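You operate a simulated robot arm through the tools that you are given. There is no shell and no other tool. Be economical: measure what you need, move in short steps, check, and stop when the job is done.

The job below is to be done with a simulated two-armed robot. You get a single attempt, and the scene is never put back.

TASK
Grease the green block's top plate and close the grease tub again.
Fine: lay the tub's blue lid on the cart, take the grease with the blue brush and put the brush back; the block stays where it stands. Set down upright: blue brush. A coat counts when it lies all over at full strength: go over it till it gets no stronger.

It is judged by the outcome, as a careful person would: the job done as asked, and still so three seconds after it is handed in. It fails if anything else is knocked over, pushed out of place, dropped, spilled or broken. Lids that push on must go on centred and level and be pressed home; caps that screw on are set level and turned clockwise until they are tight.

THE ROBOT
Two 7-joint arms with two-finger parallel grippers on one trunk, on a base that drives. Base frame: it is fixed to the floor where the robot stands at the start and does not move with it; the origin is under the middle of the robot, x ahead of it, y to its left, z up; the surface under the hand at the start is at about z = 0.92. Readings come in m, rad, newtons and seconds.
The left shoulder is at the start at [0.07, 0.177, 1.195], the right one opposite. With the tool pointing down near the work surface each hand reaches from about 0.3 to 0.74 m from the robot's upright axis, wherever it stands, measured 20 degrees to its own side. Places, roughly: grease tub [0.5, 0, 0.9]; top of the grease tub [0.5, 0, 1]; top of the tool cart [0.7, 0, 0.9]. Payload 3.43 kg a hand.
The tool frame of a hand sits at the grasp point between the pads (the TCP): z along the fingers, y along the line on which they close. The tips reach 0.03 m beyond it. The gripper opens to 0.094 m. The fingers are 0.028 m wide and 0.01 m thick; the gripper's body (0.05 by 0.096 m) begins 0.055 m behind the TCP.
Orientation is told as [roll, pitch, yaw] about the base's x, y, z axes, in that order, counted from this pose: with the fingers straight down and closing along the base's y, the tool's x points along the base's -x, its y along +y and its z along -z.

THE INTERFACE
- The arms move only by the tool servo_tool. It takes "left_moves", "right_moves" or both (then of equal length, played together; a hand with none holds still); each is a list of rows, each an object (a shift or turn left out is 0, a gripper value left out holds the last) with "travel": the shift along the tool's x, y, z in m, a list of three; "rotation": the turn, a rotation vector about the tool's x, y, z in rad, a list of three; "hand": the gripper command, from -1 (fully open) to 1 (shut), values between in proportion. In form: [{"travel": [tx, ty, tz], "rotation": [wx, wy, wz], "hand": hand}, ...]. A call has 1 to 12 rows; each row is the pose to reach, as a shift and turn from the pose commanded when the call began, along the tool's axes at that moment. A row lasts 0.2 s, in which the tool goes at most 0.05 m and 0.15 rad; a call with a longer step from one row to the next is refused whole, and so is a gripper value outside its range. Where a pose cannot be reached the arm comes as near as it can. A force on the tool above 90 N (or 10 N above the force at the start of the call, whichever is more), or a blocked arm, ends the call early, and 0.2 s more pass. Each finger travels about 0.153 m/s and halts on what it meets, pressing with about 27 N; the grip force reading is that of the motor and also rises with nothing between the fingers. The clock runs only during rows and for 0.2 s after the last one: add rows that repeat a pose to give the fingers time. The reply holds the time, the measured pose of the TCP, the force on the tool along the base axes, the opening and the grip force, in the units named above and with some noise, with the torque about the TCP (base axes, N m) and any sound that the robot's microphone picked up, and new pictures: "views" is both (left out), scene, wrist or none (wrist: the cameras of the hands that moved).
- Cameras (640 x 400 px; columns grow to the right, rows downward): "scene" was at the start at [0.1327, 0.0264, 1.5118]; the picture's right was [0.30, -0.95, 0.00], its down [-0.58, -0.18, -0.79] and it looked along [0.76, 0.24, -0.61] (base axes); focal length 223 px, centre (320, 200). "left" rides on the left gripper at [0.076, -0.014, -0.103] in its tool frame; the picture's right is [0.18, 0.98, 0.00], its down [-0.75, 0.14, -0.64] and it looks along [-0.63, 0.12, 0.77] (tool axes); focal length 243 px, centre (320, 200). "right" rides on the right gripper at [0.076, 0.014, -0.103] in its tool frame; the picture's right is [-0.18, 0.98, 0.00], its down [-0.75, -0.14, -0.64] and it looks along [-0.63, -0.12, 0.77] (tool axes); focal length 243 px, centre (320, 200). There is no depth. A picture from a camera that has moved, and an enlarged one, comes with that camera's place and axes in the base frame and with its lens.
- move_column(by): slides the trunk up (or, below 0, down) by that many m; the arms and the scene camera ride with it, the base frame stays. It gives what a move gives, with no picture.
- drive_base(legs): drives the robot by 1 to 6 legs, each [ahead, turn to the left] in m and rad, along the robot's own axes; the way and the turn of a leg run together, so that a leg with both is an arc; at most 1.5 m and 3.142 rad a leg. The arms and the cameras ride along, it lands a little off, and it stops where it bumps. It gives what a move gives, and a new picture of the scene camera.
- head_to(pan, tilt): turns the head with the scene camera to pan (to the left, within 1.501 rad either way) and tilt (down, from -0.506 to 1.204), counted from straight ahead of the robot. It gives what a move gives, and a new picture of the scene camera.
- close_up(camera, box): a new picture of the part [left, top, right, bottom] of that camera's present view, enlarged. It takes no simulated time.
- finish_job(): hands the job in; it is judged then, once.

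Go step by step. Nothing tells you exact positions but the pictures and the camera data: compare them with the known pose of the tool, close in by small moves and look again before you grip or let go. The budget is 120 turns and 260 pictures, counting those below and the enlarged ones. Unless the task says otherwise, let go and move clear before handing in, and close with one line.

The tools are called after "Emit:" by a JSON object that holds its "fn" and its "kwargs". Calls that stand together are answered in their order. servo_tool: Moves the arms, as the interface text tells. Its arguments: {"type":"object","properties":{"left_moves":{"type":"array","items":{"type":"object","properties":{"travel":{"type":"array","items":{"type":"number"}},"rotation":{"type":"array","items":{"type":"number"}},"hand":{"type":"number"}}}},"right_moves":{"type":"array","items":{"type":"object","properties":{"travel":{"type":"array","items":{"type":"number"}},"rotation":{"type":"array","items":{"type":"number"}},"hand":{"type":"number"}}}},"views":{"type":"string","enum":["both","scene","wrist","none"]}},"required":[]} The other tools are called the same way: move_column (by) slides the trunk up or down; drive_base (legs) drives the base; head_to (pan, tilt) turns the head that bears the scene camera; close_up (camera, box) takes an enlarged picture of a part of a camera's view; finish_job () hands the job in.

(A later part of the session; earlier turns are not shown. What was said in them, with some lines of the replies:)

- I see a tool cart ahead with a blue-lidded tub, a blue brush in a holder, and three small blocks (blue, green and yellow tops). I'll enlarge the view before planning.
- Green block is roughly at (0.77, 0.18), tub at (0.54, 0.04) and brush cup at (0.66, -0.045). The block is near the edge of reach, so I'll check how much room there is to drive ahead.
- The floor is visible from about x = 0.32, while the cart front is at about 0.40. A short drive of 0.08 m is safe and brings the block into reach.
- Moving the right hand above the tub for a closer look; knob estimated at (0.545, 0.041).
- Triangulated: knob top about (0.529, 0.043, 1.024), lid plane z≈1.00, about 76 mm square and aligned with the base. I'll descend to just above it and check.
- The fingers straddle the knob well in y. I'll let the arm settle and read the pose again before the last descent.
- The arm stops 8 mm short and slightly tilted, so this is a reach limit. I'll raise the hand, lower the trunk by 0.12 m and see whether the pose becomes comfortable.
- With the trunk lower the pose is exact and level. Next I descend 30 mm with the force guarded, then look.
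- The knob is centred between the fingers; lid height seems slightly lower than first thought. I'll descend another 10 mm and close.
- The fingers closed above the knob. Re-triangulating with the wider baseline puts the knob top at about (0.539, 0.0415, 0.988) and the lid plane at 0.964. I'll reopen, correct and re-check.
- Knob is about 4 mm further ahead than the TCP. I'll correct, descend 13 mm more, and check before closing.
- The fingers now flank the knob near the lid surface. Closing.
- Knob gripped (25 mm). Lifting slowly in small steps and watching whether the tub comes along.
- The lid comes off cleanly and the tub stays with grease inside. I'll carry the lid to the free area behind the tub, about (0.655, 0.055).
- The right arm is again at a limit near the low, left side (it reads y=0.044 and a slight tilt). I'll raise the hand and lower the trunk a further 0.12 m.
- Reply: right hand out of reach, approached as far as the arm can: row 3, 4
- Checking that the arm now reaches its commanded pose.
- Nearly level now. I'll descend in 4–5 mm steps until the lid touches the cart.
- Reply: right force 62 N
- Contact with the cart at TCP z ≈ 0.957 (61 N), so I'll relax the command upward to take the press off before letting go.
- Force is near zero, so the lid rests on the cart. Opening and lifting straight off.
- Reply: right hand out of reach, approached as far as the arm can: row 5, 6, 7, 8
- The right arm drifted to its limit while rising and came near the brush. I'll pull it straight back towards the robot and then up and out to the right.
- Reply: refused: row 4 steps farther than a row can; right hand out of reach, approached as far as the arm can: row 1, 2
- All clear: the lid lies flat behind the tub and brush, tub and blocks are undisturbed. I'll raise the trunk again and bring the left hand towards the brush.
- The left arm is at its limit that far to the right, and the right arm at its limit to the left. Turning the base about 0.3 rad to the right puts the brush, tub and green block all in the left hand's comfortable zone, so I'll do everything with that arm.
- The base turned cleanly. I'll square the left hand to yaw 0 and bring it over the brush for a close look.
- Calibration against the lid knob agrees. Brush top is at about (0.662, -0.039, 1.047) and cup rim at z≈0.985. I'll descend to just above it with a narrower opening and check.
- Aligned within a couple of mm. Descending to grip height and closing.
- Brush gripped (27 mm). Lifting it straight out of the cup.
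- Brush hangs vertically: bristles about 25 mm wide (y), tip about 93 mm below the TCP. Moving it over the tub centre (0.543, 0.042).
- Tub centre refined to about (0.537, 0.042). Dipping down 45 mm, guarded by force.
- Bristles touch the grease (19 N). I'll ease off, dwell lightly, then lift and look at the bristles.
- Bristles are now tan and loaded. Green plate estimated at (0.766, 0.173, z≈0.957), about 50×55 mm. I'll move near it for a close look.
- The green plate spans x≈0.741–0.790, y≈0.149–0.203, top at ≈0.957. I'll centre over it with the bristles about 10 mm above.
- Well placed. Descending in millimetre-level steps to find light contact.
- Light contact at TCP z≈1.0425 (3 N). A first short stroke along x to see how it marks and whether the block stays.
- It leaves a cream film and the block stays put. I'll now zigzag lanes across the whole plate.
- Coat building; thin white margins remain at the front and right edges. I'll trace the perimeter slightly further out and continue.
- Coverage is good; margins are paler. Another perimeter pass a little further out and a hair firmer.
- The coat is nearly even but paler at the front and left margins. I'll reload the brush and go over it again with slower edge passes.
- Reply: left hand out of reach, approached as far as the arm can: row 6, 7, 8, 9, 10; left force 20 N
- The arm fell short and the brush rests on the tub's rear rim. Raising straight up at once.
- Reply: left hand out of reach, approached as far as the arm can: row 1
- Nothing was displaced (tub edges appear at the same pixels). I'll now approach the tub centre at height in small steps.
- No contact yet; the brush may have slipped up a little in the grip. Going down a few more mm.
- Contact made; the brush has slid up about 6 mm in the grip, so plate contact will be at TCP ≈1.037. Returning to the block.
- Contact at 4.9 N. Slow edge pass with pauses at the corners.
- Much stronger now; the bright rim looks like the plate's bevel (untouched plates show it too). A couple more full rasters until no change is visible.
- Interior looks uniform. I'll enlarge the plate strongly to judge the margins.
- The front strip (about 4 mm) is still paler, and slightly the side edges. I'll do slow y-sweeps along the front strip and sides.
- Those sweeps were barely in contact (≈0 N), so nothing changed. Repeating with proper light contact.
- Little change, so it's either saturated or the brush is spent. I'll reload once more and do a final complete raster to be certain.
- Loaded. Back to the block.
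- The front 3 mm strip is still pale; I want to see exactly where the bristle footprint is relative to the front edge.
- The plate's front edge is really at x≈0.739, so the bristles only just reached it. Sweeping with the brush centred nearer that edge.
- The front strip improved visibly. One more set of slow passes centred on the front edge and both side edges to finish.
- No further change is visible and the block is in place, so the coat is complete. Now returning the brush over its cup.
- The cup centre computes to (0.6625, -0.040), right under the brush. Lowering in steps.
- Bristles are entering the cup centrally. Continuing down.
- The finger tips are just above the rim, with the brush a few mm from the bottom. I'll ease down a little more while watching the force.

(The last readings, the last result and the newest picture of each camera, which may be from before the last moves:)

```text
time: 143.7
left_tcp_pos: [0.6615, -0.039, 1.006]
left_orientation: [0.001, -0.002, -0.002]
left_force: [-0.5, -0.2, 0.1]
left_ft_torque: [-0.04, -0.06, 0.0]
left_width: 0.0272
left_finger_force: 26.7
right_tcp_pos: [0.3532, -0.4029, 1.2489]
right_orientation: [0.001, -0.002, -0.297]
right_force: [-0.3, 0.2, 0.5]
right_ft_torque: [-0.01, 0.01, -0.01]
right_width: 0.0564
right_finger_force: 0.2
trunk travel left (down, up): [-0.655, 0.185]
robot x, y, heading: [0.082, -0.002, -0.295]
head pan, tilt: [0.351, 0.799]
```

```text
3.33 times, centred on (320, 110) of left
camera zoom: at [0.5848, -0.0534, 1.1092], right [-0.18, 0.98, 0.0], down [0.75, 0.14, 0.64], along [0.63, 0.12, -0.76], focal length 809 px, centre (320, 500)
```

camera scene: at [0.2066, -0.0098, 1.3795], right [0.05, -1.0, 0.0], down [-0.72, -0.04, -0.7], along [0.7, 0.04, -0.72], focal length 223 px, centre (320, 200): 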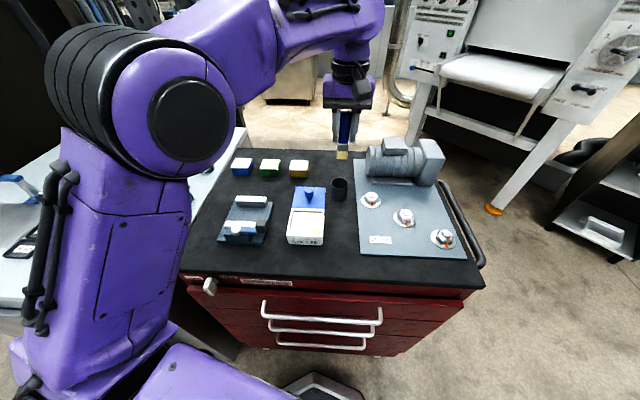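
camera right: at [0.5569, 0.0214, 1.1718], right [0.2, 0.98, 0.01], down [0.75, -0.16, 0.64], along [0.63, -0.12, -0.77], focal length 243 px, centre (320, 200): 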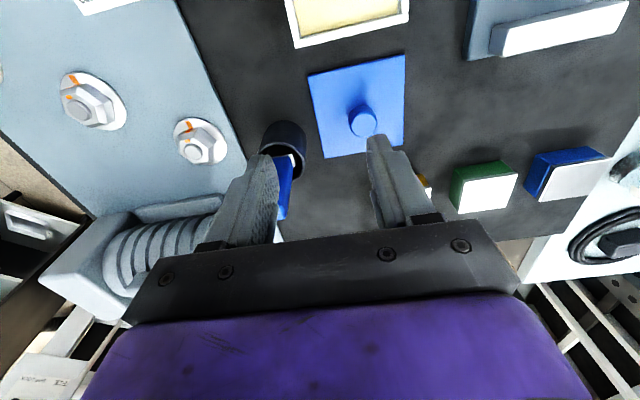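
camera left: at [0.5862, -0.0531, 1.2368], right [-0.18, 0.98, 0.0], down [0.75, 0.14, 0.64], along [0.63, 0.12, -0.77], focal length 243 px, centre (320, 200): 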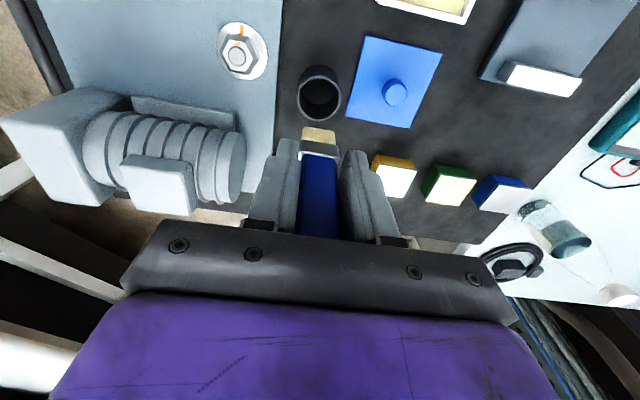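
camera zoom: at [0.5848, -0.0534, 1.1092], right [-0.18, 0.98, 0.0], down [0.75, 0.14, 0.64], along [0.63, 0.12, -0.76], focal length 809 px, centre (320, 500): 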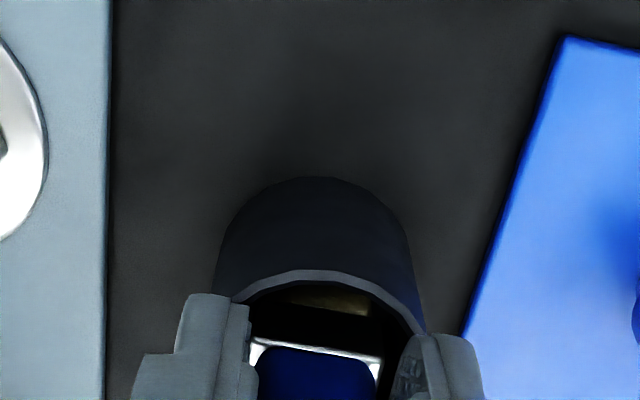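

Emit:
{"fn": "servo_tool", "kwargs": {"left_moves": [{"travel": [0.0, 0.0, 0.001]}, {"travel": [0.0, 0.0, 0.002]}, {"travel": [0.0, 0.0, 0.002]}], "views": "none"}}

```text
time: 144.5
left_tcp_pos: [0.6616, -0.0394, 1.0059]
left_orientation: [0.0, -0.004, -0.001]
left_force: [1.4, -0.8, 12.6]
left_ft_torque: [-0.05, -0.22, 0.03]
left_width: 0.0272
left_finger_force: 27.0
right_tcp_pos: [0.3497, -0.4023, 1.2501]
right_orientation: [0.0, -0.005, -0.294]
right_force: [0.3, 0.1, 0.1]
right_ft_torque: [0.02, 0.02, 0.02]
right_width: 0.0562
right_finger_force: 0.0
trunk travel left (down, up): [-0.655, 0.185]
robot x, y, heading: [0.0799, -0.0016, -0.297]
head pan, tilt: [0.351, 0.799]
```

Contact (12.6 N): the brush is seated. I'll unload slightly, open just a little, and lift off straight.

Emit:
{"fn": "servo_tool", "kwargs": {"left_moves": [{"travel": [0.0, 0.0, -0.002]}, {"travel": [0.0, 0.0, -0.002], "hand": 0.3}, {"travel": [0.0, 0.0, -0.002], "hand": 0.15}, {"travel": [0.0, 0.0, -0.002], "hand": 0.1}], "views": "none"}}

Emit:
{"fn": "close_up", "kwargs": {"camera": "scene", "box": [310, 140, 370, 210]}}

Emit:
{"fn": "close_up", "kwargs": {"camera": "left", "box": [240, 80, 400, 200]}}

```text
time: 145.5
left_tcp_pos: [0.6619, -0.0393, 1.006]
left_orientation: [0.001, -0.002, -0.002]
left_force: [-0.4, -0.6, -1.1]
left_ft_torque: [0.02, -0.04, -0.02]
left_width: 0.0424
left_finger_force: 0.1
right_tcp_pos: [0.3523, -0.4034, 1.2508]
right_orientation: [0.0, -0.002, -0.297]
right_force: [0.2, 0.1, 0.5]
right_ft_torque: [0.0, 0.0, 0.02]
right_width: 0.0564
right_finger_force: 0.1
trunk travel left (down, up): [-0.655, 0.185]
robot x, y, heading: [0.0787, 0.0018, -0.298]
head pan, tilt: [0.351, 0.799]
```

```text
5.71 times, centred on (340, 175) of scene
camera zoom: at [0.207, -0.0102, 1.3795], right [0.05, -1.0, 0.0], down [-0.72, -0.04, -0.7], along [0.7, 0.04, -0.72], focal length 1275 px, centre (206, 343)
```

zoom: 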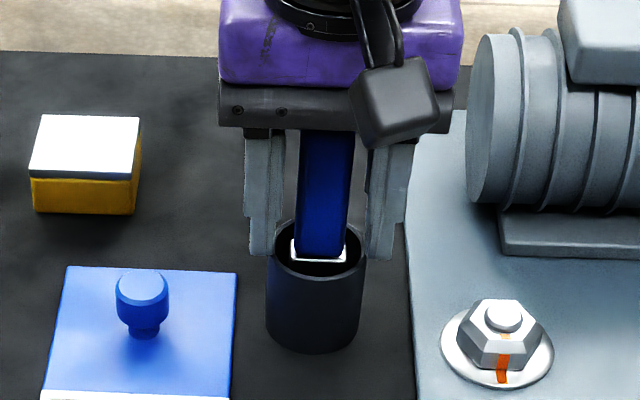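

```text
3.33 times, centred on (320, 140) of left
camera zoom: at [0.5854, -0.0533, 1.1093], right [-0.18, 0.98, 0.0], down [0.75, 0.14, 0.64], along [0.63, 0.12, -0.77], focal length 809 px, centre (320, 400)
```

zoom: 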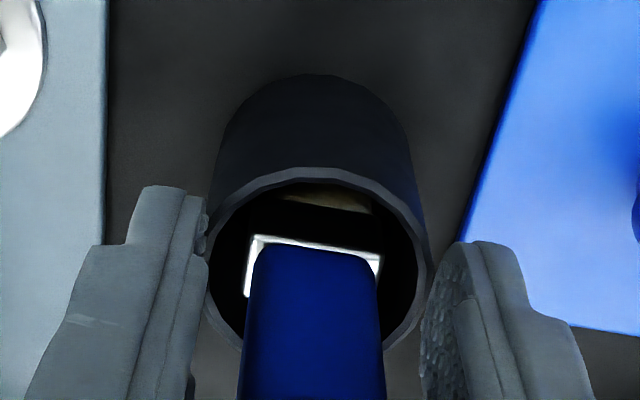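

The brush stands in its cup. Lifting the open hand straight up.

Emit:
{"fn": "servo_tool", "kwargs": {"left_moves": [{"travel": [0.0, 0.0, -0.02]}, {"travel": [0.0, 0.0, -0.05]}, {"travel": [0.0, 0.0, -0.085]}, {"travel": [0.0, 0.0, -0.12]}, {"travel": [0.02, 0.0, -0.14]}, {"travel": [0.02, 0.0, -0.14]}]}}

Emit:
{"fn": "close_up", "kwargs": {"camera": "scene", "box": [280, 130, 400, 230]}}

```text
time: 146.9
left_tcp_pos: [0.643, -0.0395, 1.1467]
left_orientation: [0.002, 0.0, -0.003]
left_force: [-0.1, -0.2, -0.7]
left_ft_torque: [0.01, 0.0, -0.02]
left_width: 0.0424
left_finger_force: 0.1
right_tcp_pos: [0.3512, -0.4037, 1.2497]
right_orientation: [0.0, -0.002, -0.297]
right_force: [0.7, -0.5, -0.2]
right_ft_torque: [-0.02, 0.05, 0.0]
right_width: 0.0563
right_finger_force: 0.0
trunk travel left (down, up): [-0.655, 0.185]
robot x, y, heading: [0.0775, 0.0005, -0.295]
head pan, tilt: [0.351, 0.799]
camera scene: at [0.2077, -0.0103, 1.3794], right [0.05, -1.0, 0.0], down [-0.72, -0.04, -0.7], along [0.7, 0.04, -0.72], focal length 223 px, centre (320, 200)
camera left: at [0.567, -0.0533, 1.2496], right [-0.18, 0.98, 0.0], down [0.75, 0.14, 0.64], along [0.63, 0.12, -0.77], focal length 243 px, centre (320, 200)
```

scene: 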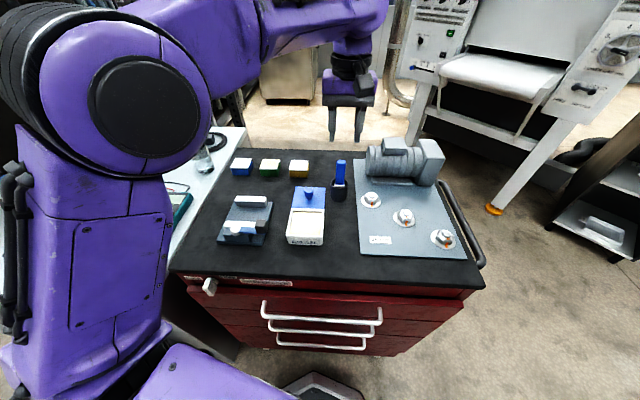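
left: 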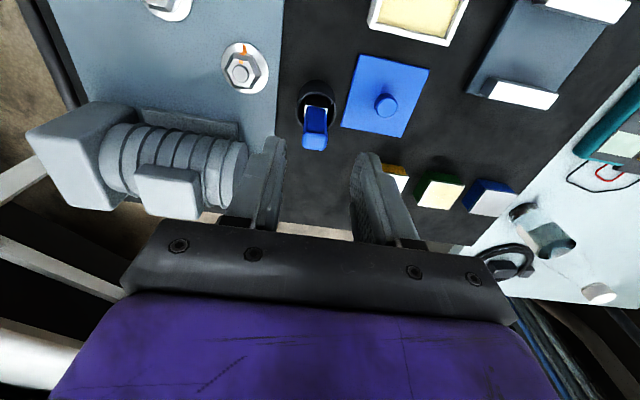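

```text
4.00 times, centred on (340, 180) of scene
camera zoom: at [0.2077, -0.0103, 1.3794], right [0.05, -1.0, 0.0], down [-0.72, -0.04, -0.7], along [0.7, 0.04, -0.72], focal length 893 px, centre (240, 280)
```

zoom: 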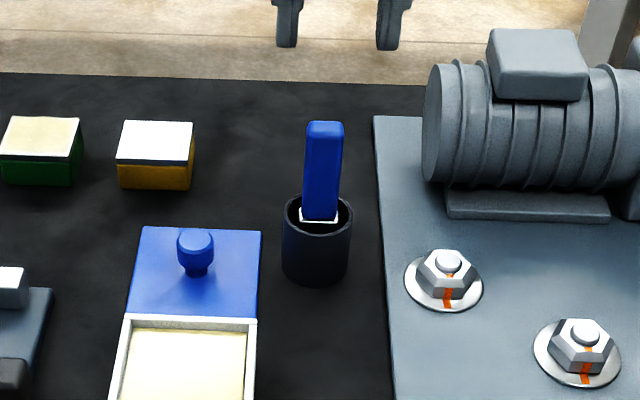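

The brush is back upright. The lid knob computes to (0.652, 0.044); moving the left hand above it.

Emit:
{"fn": "servo_tool", "kwargs": {"left_moves": [{"travel": [-0.003, 0.04, 0.0], "hand": -0.2}, {"travel": [-0.009, 0.0835, 0.0]}, {"travel": [-0.009, 0.0835, 0.04]}, {"travel": [-0.009, 0.0835, 0.08]}, {"travel": [-0.009, 0.0835, 0.12]}, {"travel": [-0.009, 0.0835, 0.145]}, {"travel": [-0.009, 0.0835, 0.145]}], "views": "none"}}

Emit:
{"fn": "close_up", "kwargs": {"camera": "left", "box": [200, 40, 440, 220]}}

Emit:
{"fn": "close_up", "kwargs": {"camera": "scene", "box": [270, 130, 370, 230]}}

```text
time: 148.5
left_tcp_pos: [0.6488, 0.0443, 1.0017]
left_orientation: [0.0, -0.003, -0.002]
left_force: [0.1, 0.2, 0.7]
left_ft_torque: [-0.01, 0.02, -0.02]
left_width: 0.0563
left_finger_force: 0.0
right_tcp_pos: [0.3505, -0.4034, 1.25]
right_orientation: [-0.001, -0.001, -0.296]
right_force: [-0.4, 0.2, 0.2]
right_ft_torque: [0.04, 0.01, -0.01]
right_width: 0.0563
right_finger_force: 0.1
trunk travel left (down, up): [-0.655, 0.185]
robot x, y, heading: [0.0784, 0.0003, -0.298]
head pan, tilt: [0.351, 0.799]
```

```text
2.22 times, centred on (320, 130) of left
camera zoom: at [0.572, 0.0316, 1.1044], right [-0.18, 0.98, 0.0], down [0.75, 0.14, 0.64], along [0.63, 0.12, -0.76], focal length 539 px, centre (320, 356)
```

zoom: 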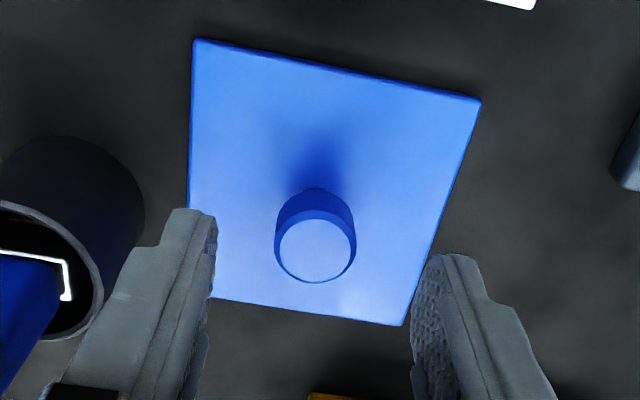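

```text
4.00 times, centred on (320, 180) of scene
camera zoom: at [0.2064, -0.0099, 1.3796], right [0.05, -1.0, 0.0], down [-0.72, -0.04, -0.7], along [0.7, 0.04, -0.72], focal length 893 px, centre (320, 280)
```

zoom: 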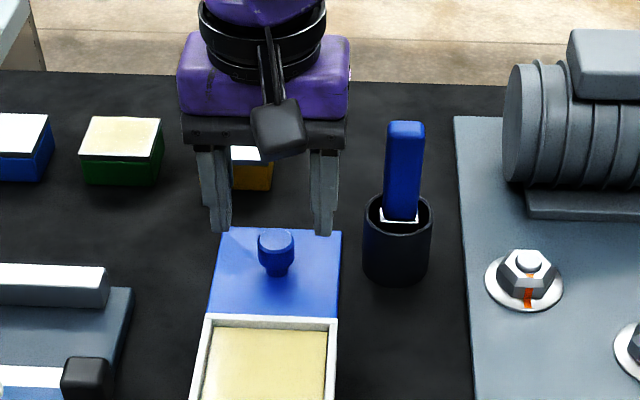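

Knob at (0.654, 0.045). Shift 3 mm ahead and descend to z≈0.958.

Emit:
{"fn": "servo_tool", "kwargs": {"left_moves": [{"travel": [-0.003, 0.0, 0.015]}, {"travel": [-0.003, 0.0, 0.03]}, {"travel": [-0.003, 0.0, 0.041]}, {"travel": [-0.003, 0.0, 0.043]}, {"travel": [-0.003, 0.0, 0.043]}], "views": "none"}}

Emit:
{"fn": "close_up", "kwargs": {"camera": "scene", "box": [270, 150, 370, 230]}}

Emit:
{"fn": "close_up", "kwargs": {"camera": "left", "box": [200, 40, 440, 220]}}

```text
time: 149.7
left_tcp_pos: [0.6527, 0.0453, 0.9577]
left_orientation: [0.0, -0.003, -0.001]
left_force: [-0.8, 0.6, 0.1]
left_ft_torque: [0.02, 0.04, 0.01]
left_width: 0.0561
left_finger_force: 0.1
right_tcp_pos: [0.351, -0.4047, 1.2496]
right_orientation: [0.001, -0.004, -0.296]
right_force: [0.0, -0.2, -0.3]
right_ft_torque: [-0.02, -0.02, 0.02]
right_width: 0.0564
right_finger_force: 0.0
trunk travel left (down, up): [-0.655, 0.185]
robot x, y, heading: [0.0788, 0.0019, -0.295]
head pan, tilt: [0.351, 0.799]
```

```text
5.00 times, centred on (320, 190) of scene
camera zoom: at [0.2067, -0.0102, 1.3795], right [0.05, -1.0, 0.0], down [-0.72, -0.04, -0.7], along [0.7, 0.04, -0.72], focal length 1116 px, centre (320, 250)
```

zoom: 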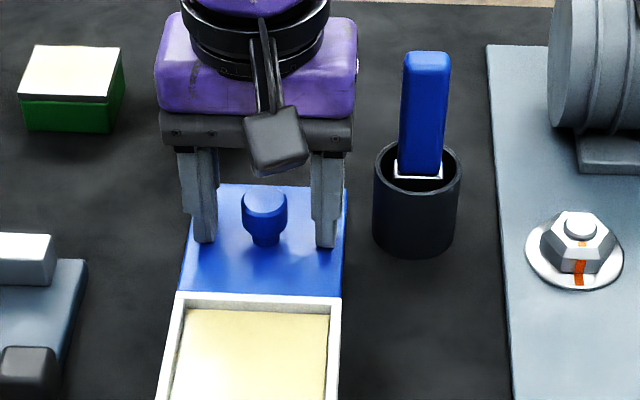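

```text
2.22 times, centred on (320, 130) of left
camera zoom: at [0.5768, 0.0305, 1.0605], right [-0.18, 0.98, 0.0], down [0.75, 0.14, 0.64], along [0.63, 0.12, -0.76], focal length 539 px, centre (320, 356)
```

zoom: 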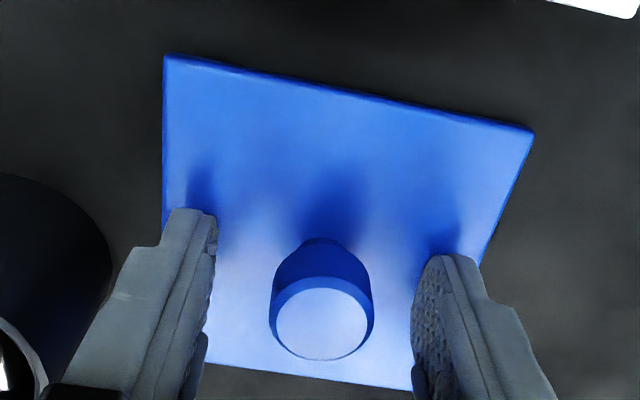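

Fingers flank the knob. Closing and lifting.

Emit:
{"fn": "servo_tool", "kwargs": {"left_moves": [{"hand": 0.3}, {"hand": 1.0}, {"hand": 1.0}, {"hand": 1.0}], "views": "none"}}

Emit:
{"fn": "servo_tool", "kwargs": {"left_moves": [{"travel": [0, 0, -0.01]}, {"travel": [0, 0, -0.03]}, {"travel": [0, 0, -0.055]}, {"travel": [0, 0, -0.08]}, {"travel": [0, 0, -0.08]}], "views": "none"}}

Emit:
{"fn": "close_up", "kwargs": {"camera": "scene", "box": [250, 130, 370, 250]}}

Emit:
{"fn": "close_up", "kwargs": {"camera": "left", "box": [160, 0, 480, 240]}}

```text
time: 150.7
left_tcp_pos: [0.6535, 0.0449, 0.9573]
left_orientation: [0.0, -0.002, -0.001]
left_force: [-0.5, -0.2, 0.3]
left_ft_torque: [-0.01, -0.01, -0.05]
left_width: 0.0249
left_finger_force: 27.3
right_tcp_pos: [0.3513, -0.4033, 1.2495]
right_orientation: [0.0, -0.001, -0.297]
right_force: [0.1, 0.1, 0.2]
right_ft_torque: [-0.02, -0.02, -0.02]
right_width: 0.0562
right_finger_force: 0.0
trunk travel left (down, up): [-0.655, 0.185]
robot x, y, heading: [0.0757, -0.0015, -0.296]
head pan, tilt: [0.351, 0.799]
```

```text
time: 151.9
left_tcp_pos: [0.6543, 0.0432, 1.0392]
left_orientation: [0.0, 0.0, -0.003]
left_force: [0.0, -0.3, -0.1]
left_ft_torque: [-0.01, -0.03, -0.05]
left_width: 0.0251
left_finger_force: 26.8
right_tcp_pos: [0.3521, -0.4039, 1.2494]
right_orientation: [-0.001, 0.0, -0.297]
right_force: [-0.6, 0.3, -0.2]
right_ft_torque: [0.0, 0.0, 0.02]
right_width: 0.0563
right_finger_force: 0.0
trunk travel left (down, up): [-0.655, 0.185]
robot x, y, heading: [0.0793, -0.0001, -0.296]
head pan, tilt: [0.351, 0.799]
```

```text
3.33 times, centred on (310, 190) of scene
camera zoom: at [0.2073, -0.0102, 1.3795], right [0.05, -1.0, 0.0], down [-0.72, -0.04, -0.7], along [0.7, 0.04, -0.72], focal length 744 px, centre (353, 233)
```

zoom: 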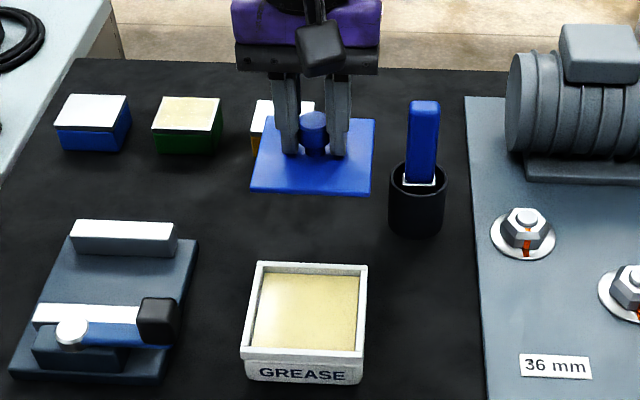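

```text
1.67 times, centred on (320, 120) of left
camera zoom: at [0.5779, 0.0298, 1.1413], right [-0.18, 0.98, 0.0], down [0.75, 0.14, 0.64], along [0.63, 0.12, -0.77], focal length 404 px, centre (320, 333)
```

zoom: 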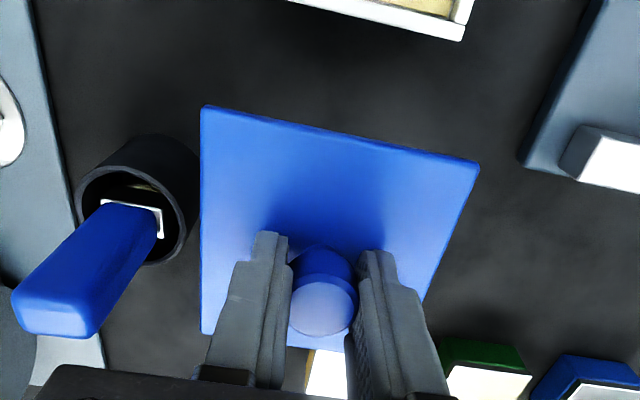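

Lid held level. Moving it above the tub; from the original grip the target TCP is about (0.542, 0.0415), resting at z≈0.9995.

Emit:
{"fn": "servo_tool", "kwargs": {"left_moves": [{"travel": [0.035, -0.001, -0.01]}, {"travel": [0.07, -0.0025, -0.01]}, {"travel": [0.1, -0.003, -0.01]}, {"travel": [0.1115, -0.003, 0.0]}, {"travel": [0.1115, -0.003, 0.015]}, {"travel": [0.1115, -0.003, 0.015]}], "views": "none"}}

Emit:
{"fn": "close_up", "kwargs": {"camera": "scene", "box": [270, 170, 350, 260]}}

Emit:
{"fn": "close_up", "kwargs": {"camera": "left", "box": [160, 0, 480, 240]}}

```text
time: 153.3
left_tcp_pos: [0.5423, 0.0417, 1.0228]
left_orientation: [-0.001, -0.001, -0.001]
left_force: [0.1, 0.9, 0.0]
left_ft_torque: [0.0, 0.0, 0.0]
left_width: 0.0249
left_finger_force: 26.5
right_tcp_pos: [0.3517, -0.4022, 1.2498]
right_orientation: [-0.003, -0.002, -0.296]
right_force: [0.5, 0.2, 0.4]
right_ft_torque: [0.01, -0.01, 0.01]
right_width: 0.0564
right_finger_force: 0.0
trunk travel left (down, up): [-0.655, 0.185]
robot x, y, heading: [0.0791, 0.0013, -0.295]
head pan, tilt: [0.351, 0.799]
```

```text
4.44 times, centred on (310, 215) of scene
camera zoom: at [0.207, -0.0087, 1.3795], right [0.05, -1.0, 0.0], down [-0.72, -0.04, -0.7], along [0.7, 0.04, -0.72], focal length 992 px, centre (364, 133)
```

zoom: 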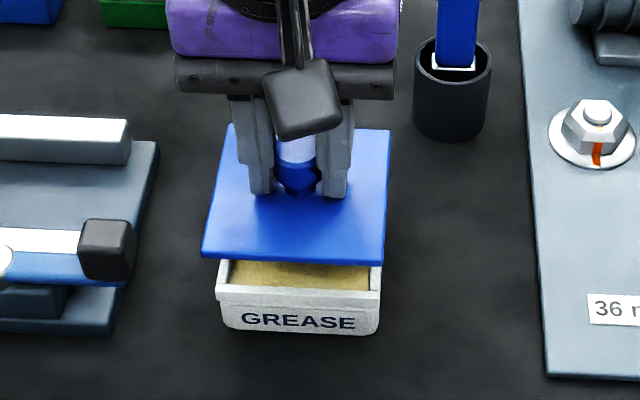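

```text
1.67 times, centred on (320, 120) of left
camera zoom: at [0.4659, 0.0283, 1.1252], right [-0.18, 0.98, 0.0], down [0.75, 0.14, 0.64], along [0.63, 0.12, -0.77], focal length 404 px, centre (320, 333)
```

zoom: 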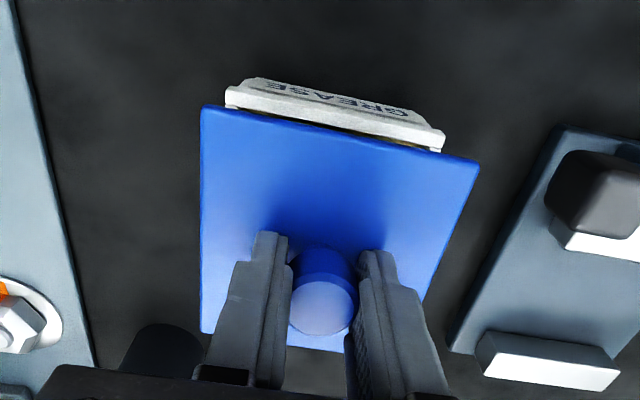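

Alignment is within about 1–1.5 mm. I'll nudge 1 mm toward the robot and right and descend to just above the rim.

Emit:
{"fn": "servo_tool", "kwargs": {"left_moves": [{"travel": [0.001, -0.001, 0.008]}, {"travel": [0.001, -0.001, 0.016]}, {"travel": [0.001, -0.001, 0.0185]}, {"travel": [0.001, -0.001, 0.0185]}], "views": "none"}}

Emit:
{"fn": "close_up", "kwargs": {"camera": "scene", "box": [270, 190, 350, 250]}}

Emit:
{"fn": "close_up", "kwargs": {"camera": "left", "box": [200, 0, 440, 150]}}

```text
time: 154.3
left_tcp_pos: [0.542, 0.0395, 1.0043]
left_orientation: [0.001, -0.003, -0.003]
left_force: [-0.5, 0.2, -1.4]
left_ft_torque: [0.0, 0.01, 0.02]
left_width: 0.025
left_finger_force: 26.8
right_tcp_pos: [0.3511, -0.4032, 1.2505]
right_orientation: [0.0, -0.002, -0.298]
right_force: [0.4, 0.0, 0.0]
right_ft_torque: [-0.02, 0.01, -0.02]
right_width: 0.0563
right_finger_force: 0.0
trunk travel left (down, up): [-0.655, 0.185]
robot x, y, heading: [0.0814, 0.0012, -0.298]
head pan, tilt: [0.351, 0.799]
```

```text
6.67 times, centred on (310, 220) of scene
camera zoom: at [0.2069, -0.01, 1.3795], right [0.05, -1.0, 0.0], down [-0.72, -0.04, -0.7], along [0.7, 0.04, -0.72], focal length 1488 px, centre (387, 67)
```

zoom: 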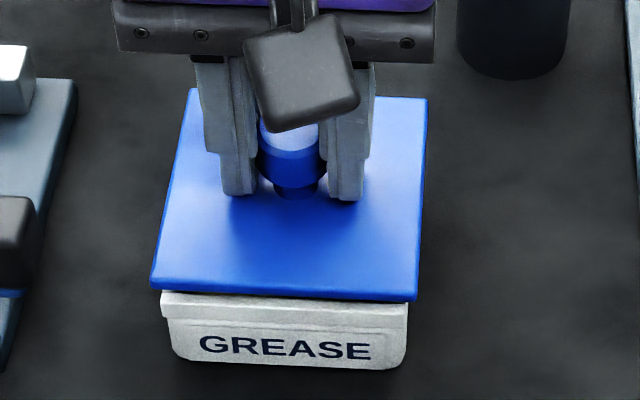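

```text
2.67 times, centred on (320, 75) of left
camera zoom: at [0.4649, 0.0262, 1.107], right [-0.18, 0.98, 0.0], down [0.75, 0.14, 0.64], along [0.63, 0.12, -0.77], focal length 647 px, centre (320, 533)
```

zoom: 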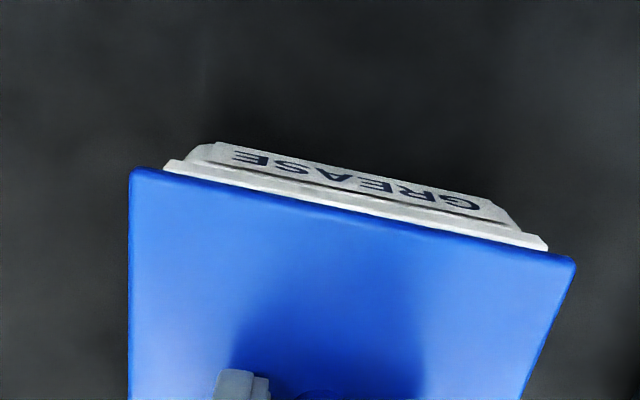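

Nicely centred in both views. Lowering onto the rim and pressing home.

Emit:
{"fn": "servo_tool", "kwargs": {"left_moves": [{"travel": [0, 0.0003, 0.002]}, {"travel": [0, 0.0003, 0.004]}, {"travel": [0, 0.0003, 0.0055]}, {"travel": [0, 0.0003, 0.0055]}], "views": "none"}}

Emit:
{"fn": "close_up", "kwargs": {"camera": "scene", "box": [270, 190, 350, 250]}}

```text
time: 155.3
left_tcp_pos: [0.5416, 0.0397, 0.9989]
left_orientation: [0.002, -0.001, -0.002]
left_force: [0.3, 0.6, -0.2]
left_ft_torque: [-0.02, 0.0, 0.02]
left_width: 0.0247
left_finger_force: 26.8
right_tcp_pos: [0.3518, -0.4037, 1.249]
right_orientation: [0.0, -0.001, -0.298]
right_force: [-0.3, 0.0, -0.2]
right_ft_torque: [-0.03, 0.02, 0.03]
right_width: 0.0564
right_finger_force: 0.1
trunk travel left (down, up): [-0.655, 0.185]
robot x, y, heading: [0.0766, -0.0025, -0.298]
head pan, tilt: [0.351, 0.799]
```

```text
6.67 times, centred on (310, 220) of scene
camera zoom: at [0.2068, -0.0102, 1.3795], right [0.05, -1.0, 0.0], down [-0.72, -0.04, -0.7], along [0.7, 0.04, -0.72], focal length 1488 px, centre (387, 67)
```

zoom: 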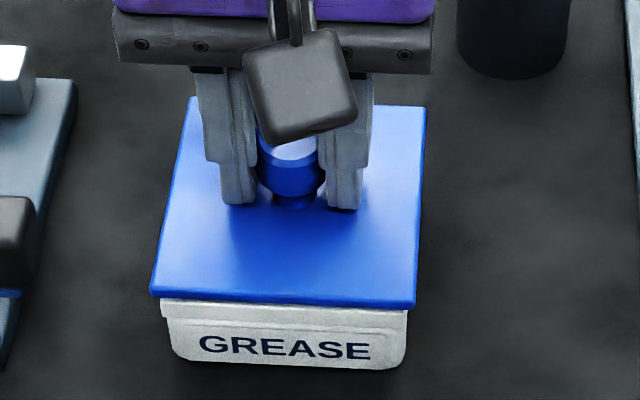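

Emit:
{"fn": "servo_tool", "kwargs": {"left_moves": [{"travel": [0, 0.0, 0.0015]}, {"travel": [0, 0.0, 0.003]}, {"travel": [0, 0.0, 0.003]}], "views": "none"}}

```text
time: 156.1
left_tcp_pos: [0.541, 0.0412, 0.9977]
left_orientation: [-0.001, -0.004, -0.002]
left_force: [0.5, 0.2, 2.3]
left_ft_torque: [-0.08, -0.05, 0.03]
left_width: 0.025
left_finger_force: 26.8
right_tcp_pos: [0.3517, -0.4037, 1.2501]
right_orientation: [0.0, -0.001, -0.296]
right_force: [-0.2, -0.3, 1.4]
right_ft_torque: [0.01, 0.01, 0.05]
right_width: 0.0563
right_finger_force: 0.0
trunk travel left (down, up): [-0.655, 0.185]
robot x, y, heading: [0.0788, 0.0004, -0.296]
head pan, tilt: [0.351, 0.799]
```

Contact at z≈0.997. Pressing down progressively.

Emit:
{"fn": "servo_tool", "kwargs": {"left_moves": [{"travel": [0, 0.0, 0.002]}, {"travel": [0, 0.0, 0.004]}, {"travel": [0, 0.0, 0.006]}, {"travel": [0, 0.0, 0.006]}], "views": "none"}}

Emit:
{"fn": "close_up", "kwargs": {"camera": "scene", "box": [270, 190, 350, 250]}}

Emit:
{"fn": "close_up", "kwargs": {"camera": "left", "box": [200, 0, 440, 150]}}

```text
time: 157.1
left_tcp_pos: [0.5411, 0.0417, 0.9931]
left_orientation: [-0.001, -0.011, -0.002]
left_force: [11.3, 7.2, 45.7]
left_ft_torque: [0.36, 0.13, -0.12]
left_width: 0.0249
left_finger_force: 26.9
right_tcp_pos: [0.3487, -0.4018, 1.2515]
right_orientation: [-0.002, -0.004, -0.299]
right_force: [-0.5, 0.5, -0.1]
right_ft_torque: [-0.04, 0.0, 0.0]
right_width: 0.0565
right_finger_force: 0.1
trunk travel left (down, up): [-0.655, 0.185]
robot x, y, heading: [0.0766, -0.0002, -0.291]
head pan, tilt: [0.351, 0.799]
```

```text
6.67 times, centred on (310, 220) of scene
camera zoom: at [0.2039, -0.0089, 1.3803], right [0.05, -1.0, 0.0], down [-0.71, -0.04, -0.7], along [0.7, 0.04, -0.72], focal length 1488 px, centre (387, 67)
```

zoom: 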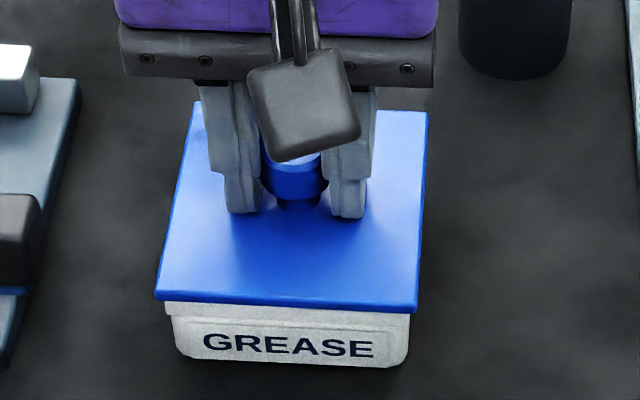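

```text
2.67 times, centred on (320, 75) of left
camera zoom: at [0.4638, 0.0272, 1.096], right [-0.18, 0.98, 0.0], down [0.75, 0.14, 0.65], along [0.64, 0.12, -0.76], focal length 647 px, centre (320, 533)
```

zoom: 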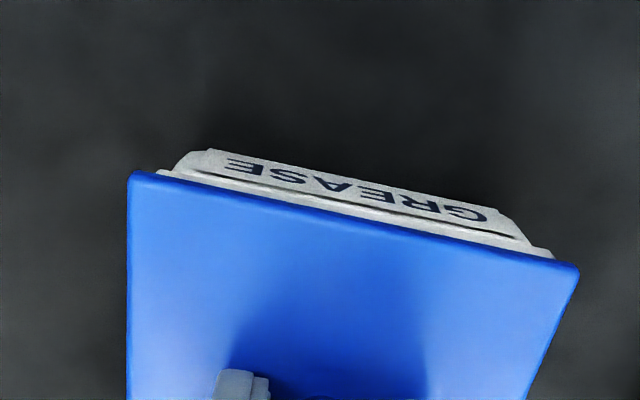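

Pressed to 46 N. I'll relax and compare the lid seating with the original picture using the same crop.

Emit:
{"fn": "servo_tool", "kwargs": {"left_moves": [{"travel": [0, 0.0, -0.003]}, {"travel": [0, 0.0, -0.005]}, {"travel": [0, 0.0, -0.005]}], "views": "none"}}

Emit:
{"fn": "close_up", "kwargs": {"camera": "scene", "box": [260, 180, 360, 255]}}

```text
time: 157.9
left_tcp_pos: [0.5399, 0.0406, 0.9946]
left_orientation: [0.002, 0.001, 0.0]
left_force: [2.5, 2.6, 9.8]
left_ft_torque: [-0.28, -0.5, 0.21]
left_width: 0.025
left_finger_force: 26.8
right_tcp_pos: [0.3498, -0.4037, 1.2497]
right_orientation: [-0.002, 0.0, -0.298]
right_force: [-0.1, 0.0, 0.1]
right_ft_torque: [-0.02, -0.03, 0.0]
right_width: 0.0562
right_finger_force: 0.1
trunk travel left (down, up): [-0.655, 0.185]
robot x, y, heading: [0.0769, 0.0002, -0.293]
head pan, tilt: [0.351, 0.799]
```

```text
5.33 times, centred on (310, 218) of scene
camera zoom: at [0.2059, -0.0096, 1.3793], right [0.05, -1.0, 0.0], down [-0.72, -0.04, -0.7], along [0.7, 0.04, -0.72], focal length 1190 px, centre (373, 107)
```

zoom: 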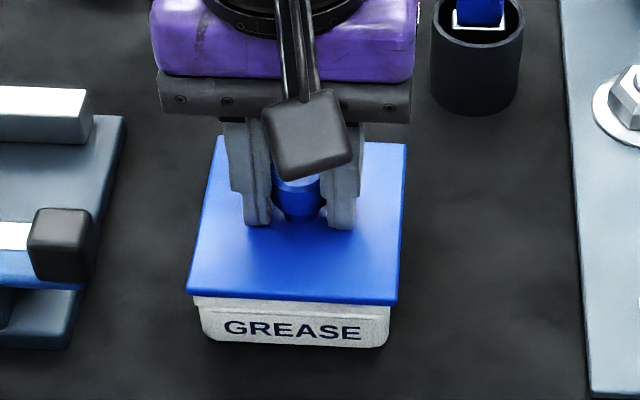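

The lid-to-tub gap now matches the original seated picture. I'll let go, then press on the knob top with closed fingers to be sure it is home.

Emit:
{"fn": "servo_tool", "kwargs": {"left_moves": [{"travel": [0, 0.0, -0.001]}, {"travel": [0, 0.0, -0.001], "hand": 0.1}, {"travel": [0, 0.0, -0.001], "hand": 0.0}, {"travel": [0, 0.0, -0.02]}, {"travel": [0, 0.0, -0.05]}, {"travel": [0, 0.0, -0.06], "hand": 1.0}, {"travel": [0, 0.0, -0.06], "hand": 1.0}, {"travel": [0, 0.0, -0.06], "hand": 1.0}], "views": "none"}}

Emit:
{"fn": "close_up", "kwargs": {"camera": "scene", "box": [260, 180, 360, 255]}}

Emit:
{"fn": "close_up", "kwargs": {"camera": "left", "box": [160, 0, 480, 240]}}

```text
time: 159.7
left_tcp_pos: [0.5407, 0.0401, 1.0556]
left_orientation: [0.0, -0.004, -0.003]
left_force: [0.2, -0.2, 0.1]
left_ft_torque: [0.0, -0.05, -0.01]
left_width: 0.0001
left_finger_force: 27.0
right_tcp_pos: [0.352, -0.4017, 1.2512]
right_orientation: [0.0, -0.001, -0.298]
right_force: [0.2, 0.0, 0.1]
right_ft_torque: [0.04, 0.02, 0.0]
right_width: 0.0562
right_finger_force: 0.0
trunk travel left (down, up): [-0.655, 0.185]
robot x, y, heading: [0.082, 0.0011, -0.295]
head pan, tilt: [0.351, 0.799]
```

```text
5.33 times, centred on (310, 218) of scene
camera zoom: at [0.2068, -0.01, 1.3795], right [0.05, -1.0, 0.0], down [-0.72, -0.04, -0.7], along [0.7, 0.04, -0.72], focal length 1190 px, centre (373, 107)
```

zoom: 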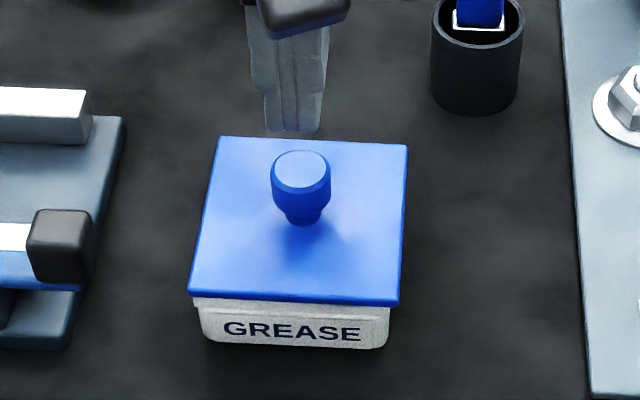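

```text
1.67 times, centred on (320, 120) of left
camera zoom: at [0.465, 0.0261, 1.1576], right [-0.18, 0.98, 0.0], down [0.75, 0.14, 0.64], along [0.63, 0.12, -0.76], focal length 404 px, centre (320, 333)
```

zoom: 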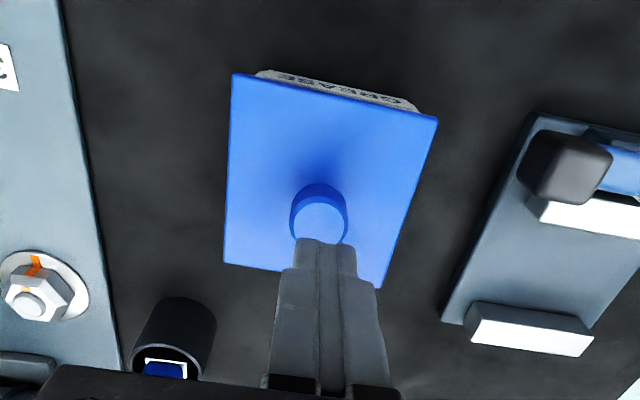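

Lid is level and centred. Pressing on the knob top from above.

Emit:
{"fn": "servo_tool", "kwargs": {"left_moves": [{"travel": [0.002, 0.0, 0.015]}, {"travel": [0.002, 0.0, 0.025]}, {"travel": [0.002, 0.0, 0.029]}, {"travel": [0.002, 0.0, 0.029]}], "views": "none"}}

```text
time: 160.7
left_tcp_pos: [0.5382, 0.041, 1.0262]
left_orientation: [0.001, -0.003, -0.001]
left_force: [0.0, -0.4, 0.4]
left_ft_torque: [-0.01, 0.0, -0.01]
left_width: 0.0001
left_finger_force: 26.1
right_tcp_pos: [0.3531, -0.4031, 1.25]
right_orientation: [0.001, -0.002, -0.298]
right_force: [0.7, 0.7, -0.3]
right_ft_torque: [0.0, 0.0, 0.01]
right_width: 0.0563
right_finger_force: 0.0
trunk travel left (down, up): [-0.655, 0.185]
robot x, y, heading: [0.08, -0.0052, -0.298]
head pan, tilt: [0.351, 0.799]
```

Emit:
{"fn": "servo_tool", "kwargs": {"left_moves": [{"travel": [0.0, 0.0, 0.003]}, {"travel": [0.0, 0.0, 0.006]}, {"travel": [0.0, 0.0, 0.009]}, {"travel": [0.0, 0.0, 0.009]}], "views": "none"}}

Emit:
{"fn": "close_up", "kwargs": {"camera": "scene", "box": [260, 180, 360, 255]}}

```text
time: 161.7
left_tcp_pos: [0.5382, 0.0404, 1.0239]
left_orientation: [-0.005, -0.018, -0.001]
left_force: [11.2, 7.4, 68.2]
left_ft_torque: [0.2, 0.1, -0.24]
left_width: 0.0
left_finger_force: 27.1
right_tcp_pos: [0.347, -0.4027, 1.2518]
right_orientation: [0.001, -0.005, -0.297]
right_force: [0.1, -0.7, 1.2]
right_ft_torque: [-0.01, 0.03, 0.04]
right_width: 0.0564
right_finger_force: 0.1
trunk travel left (down, up): [-0.655, 0.185]
robot x, y, heading: [0.0763, -0.0005, -0.298]
head pan, tilt: [0.351, 0.799]
```

```text
5.33 times, centred on (310, 218) of scene
camera zoom: at [0.2014, -0.009, 1.3808], right [0.05, -1.0, 0.0], down [-0.71, -0.04, -0.7], along [0.7, 0.04, -0.71], focal length 1190 px, centre (373, 107)
```

zoom: 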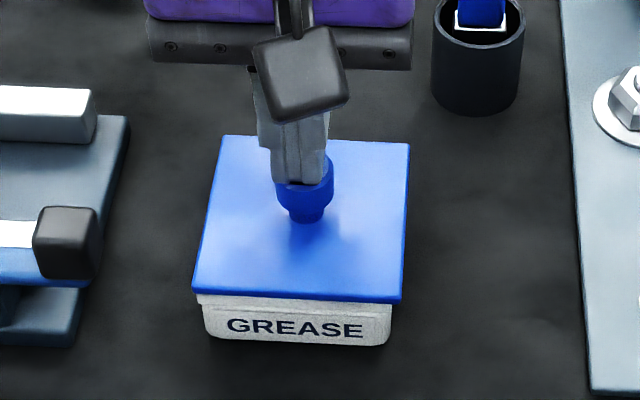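

Pressed with 68 N with no further travel, so the lid is home. Lifting off, retreating and checking the whole scene.

Emit:
{"fn": "servo_tool", "kwargs": {"left_moves": [{"travel": [0.0, 0.0, -0.005]}, {"travel": [0.0, 0.0, -0.03]}, {"travel": [0.0, 0.0, -0.07]}, {"travel": [0.0, 0.0, -0.11]}, {"travel": [0.01, 0.04, -0.13]}, {"travel": [0.02, 0.085, -0.14]}, {"travel": [0.03, 0.13, -0.14]}, {"travel": [0.04, 0.17, -0.14]}, {"travel": [0.05, 0.21, -0.14]}, {"travel": [0.05, 0.25, -0.14]}], "views": "scene"}}

Emit:
{"fn": "close_up", "kwargs": {"camera": "scene", "box": [220, 130, 380, 250]}}

Emit:
{"fn": "close_up", "kwargs": {"camera": "scene", "box": [256, 150, 288, 172]}}

```text
time: 163.9
left_tcp_pos: [0.5253, 0.2504, 1.1451]
left_orientation: [0.0, -0.003, -0.002]
left_force: [0.3, 0.4, 0.0]
left_ft_torque: [-0.02, 0.02, 0.02]
left_width: 0.0002
left_finger_force: 27.3
left hand out of reach, approached as far as the arm can: row 9, 10
right_tcp_pos: [0.3527, -0.4027, 1.2498]
right_orientation: [-0.001, 0.002, -0.297]
right_force: [0.3, -0.9, -0.2]
right_ft_torque: [0.04, 0.01, 0.01]
right_width: 0.0566
right_finger_force: 0.0
trunk travel left (down, up): [-0.655, 0.185]
robot x, y, heading: [0.0781, -0.0022, -0.298]
head pan, tilt: [0.351, 0.799]
camera scene: at [0.208, -0.0097, 1.3794], right [0.05, -1.0, 0.0], down [-0.72, -0.04, -0.7], along [0.7, 0.04, -0.72], focal length 223 px, centre (320, 200)
```

scene: 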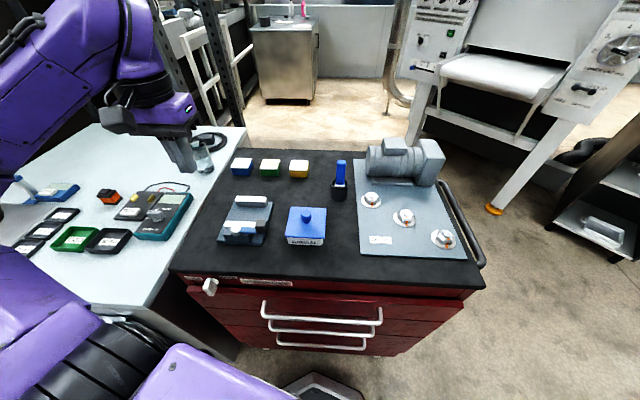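

```text
3.33 times, centred on (300, 190) of scene
camera zoom: at [0.208, -0.0097, 1.3794], right [0.05, -1.0, 0.0], down [-0.72, -0.04, -0.7], along [0.7, 0.04, -0.72], focal length 744 px, centre (387, 233)
```

zoom: 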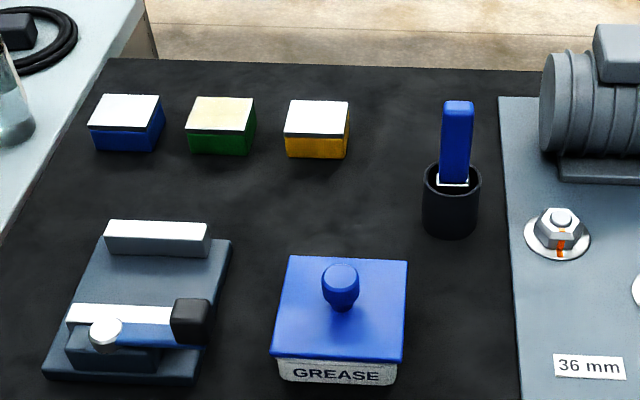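

```text
16.00 times, centred on (272, 161) of scene
camera zoom: at [0.208, -0.0097, 1.3794], right [0.05, -1.0, 0.0], down [-0.72, -0.04, -0.7], along [0.7, 0.04, -0.72], focal length 3571 px, centre (1088, 824)
```

zoom: 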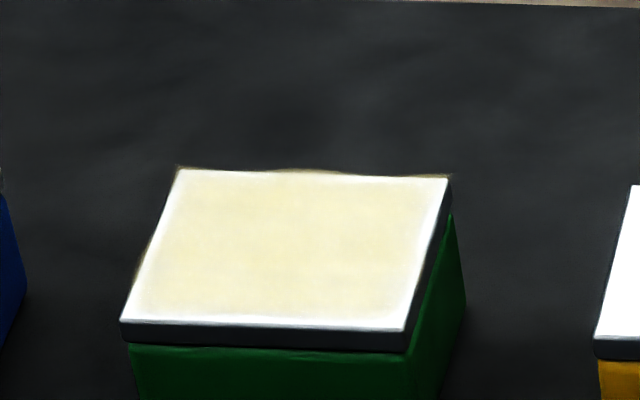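

The tub is closed, level and centred. The brush stands in its cup, and the green block sits where it was with an even coat. Neither arm is touching anything, so I'm handing in.

Emit:
{"fn": "finish_job", "kwargs": {}}

```text
The job is handed in.
```

I handed the job in: the green block's top plate is greased, the blue brush is back upright in its cup, and the lid is pressed home on the tub. One doubt: a thin pale rim remained around the plate's edge. I took it for the bevel because more passes didn't change it.
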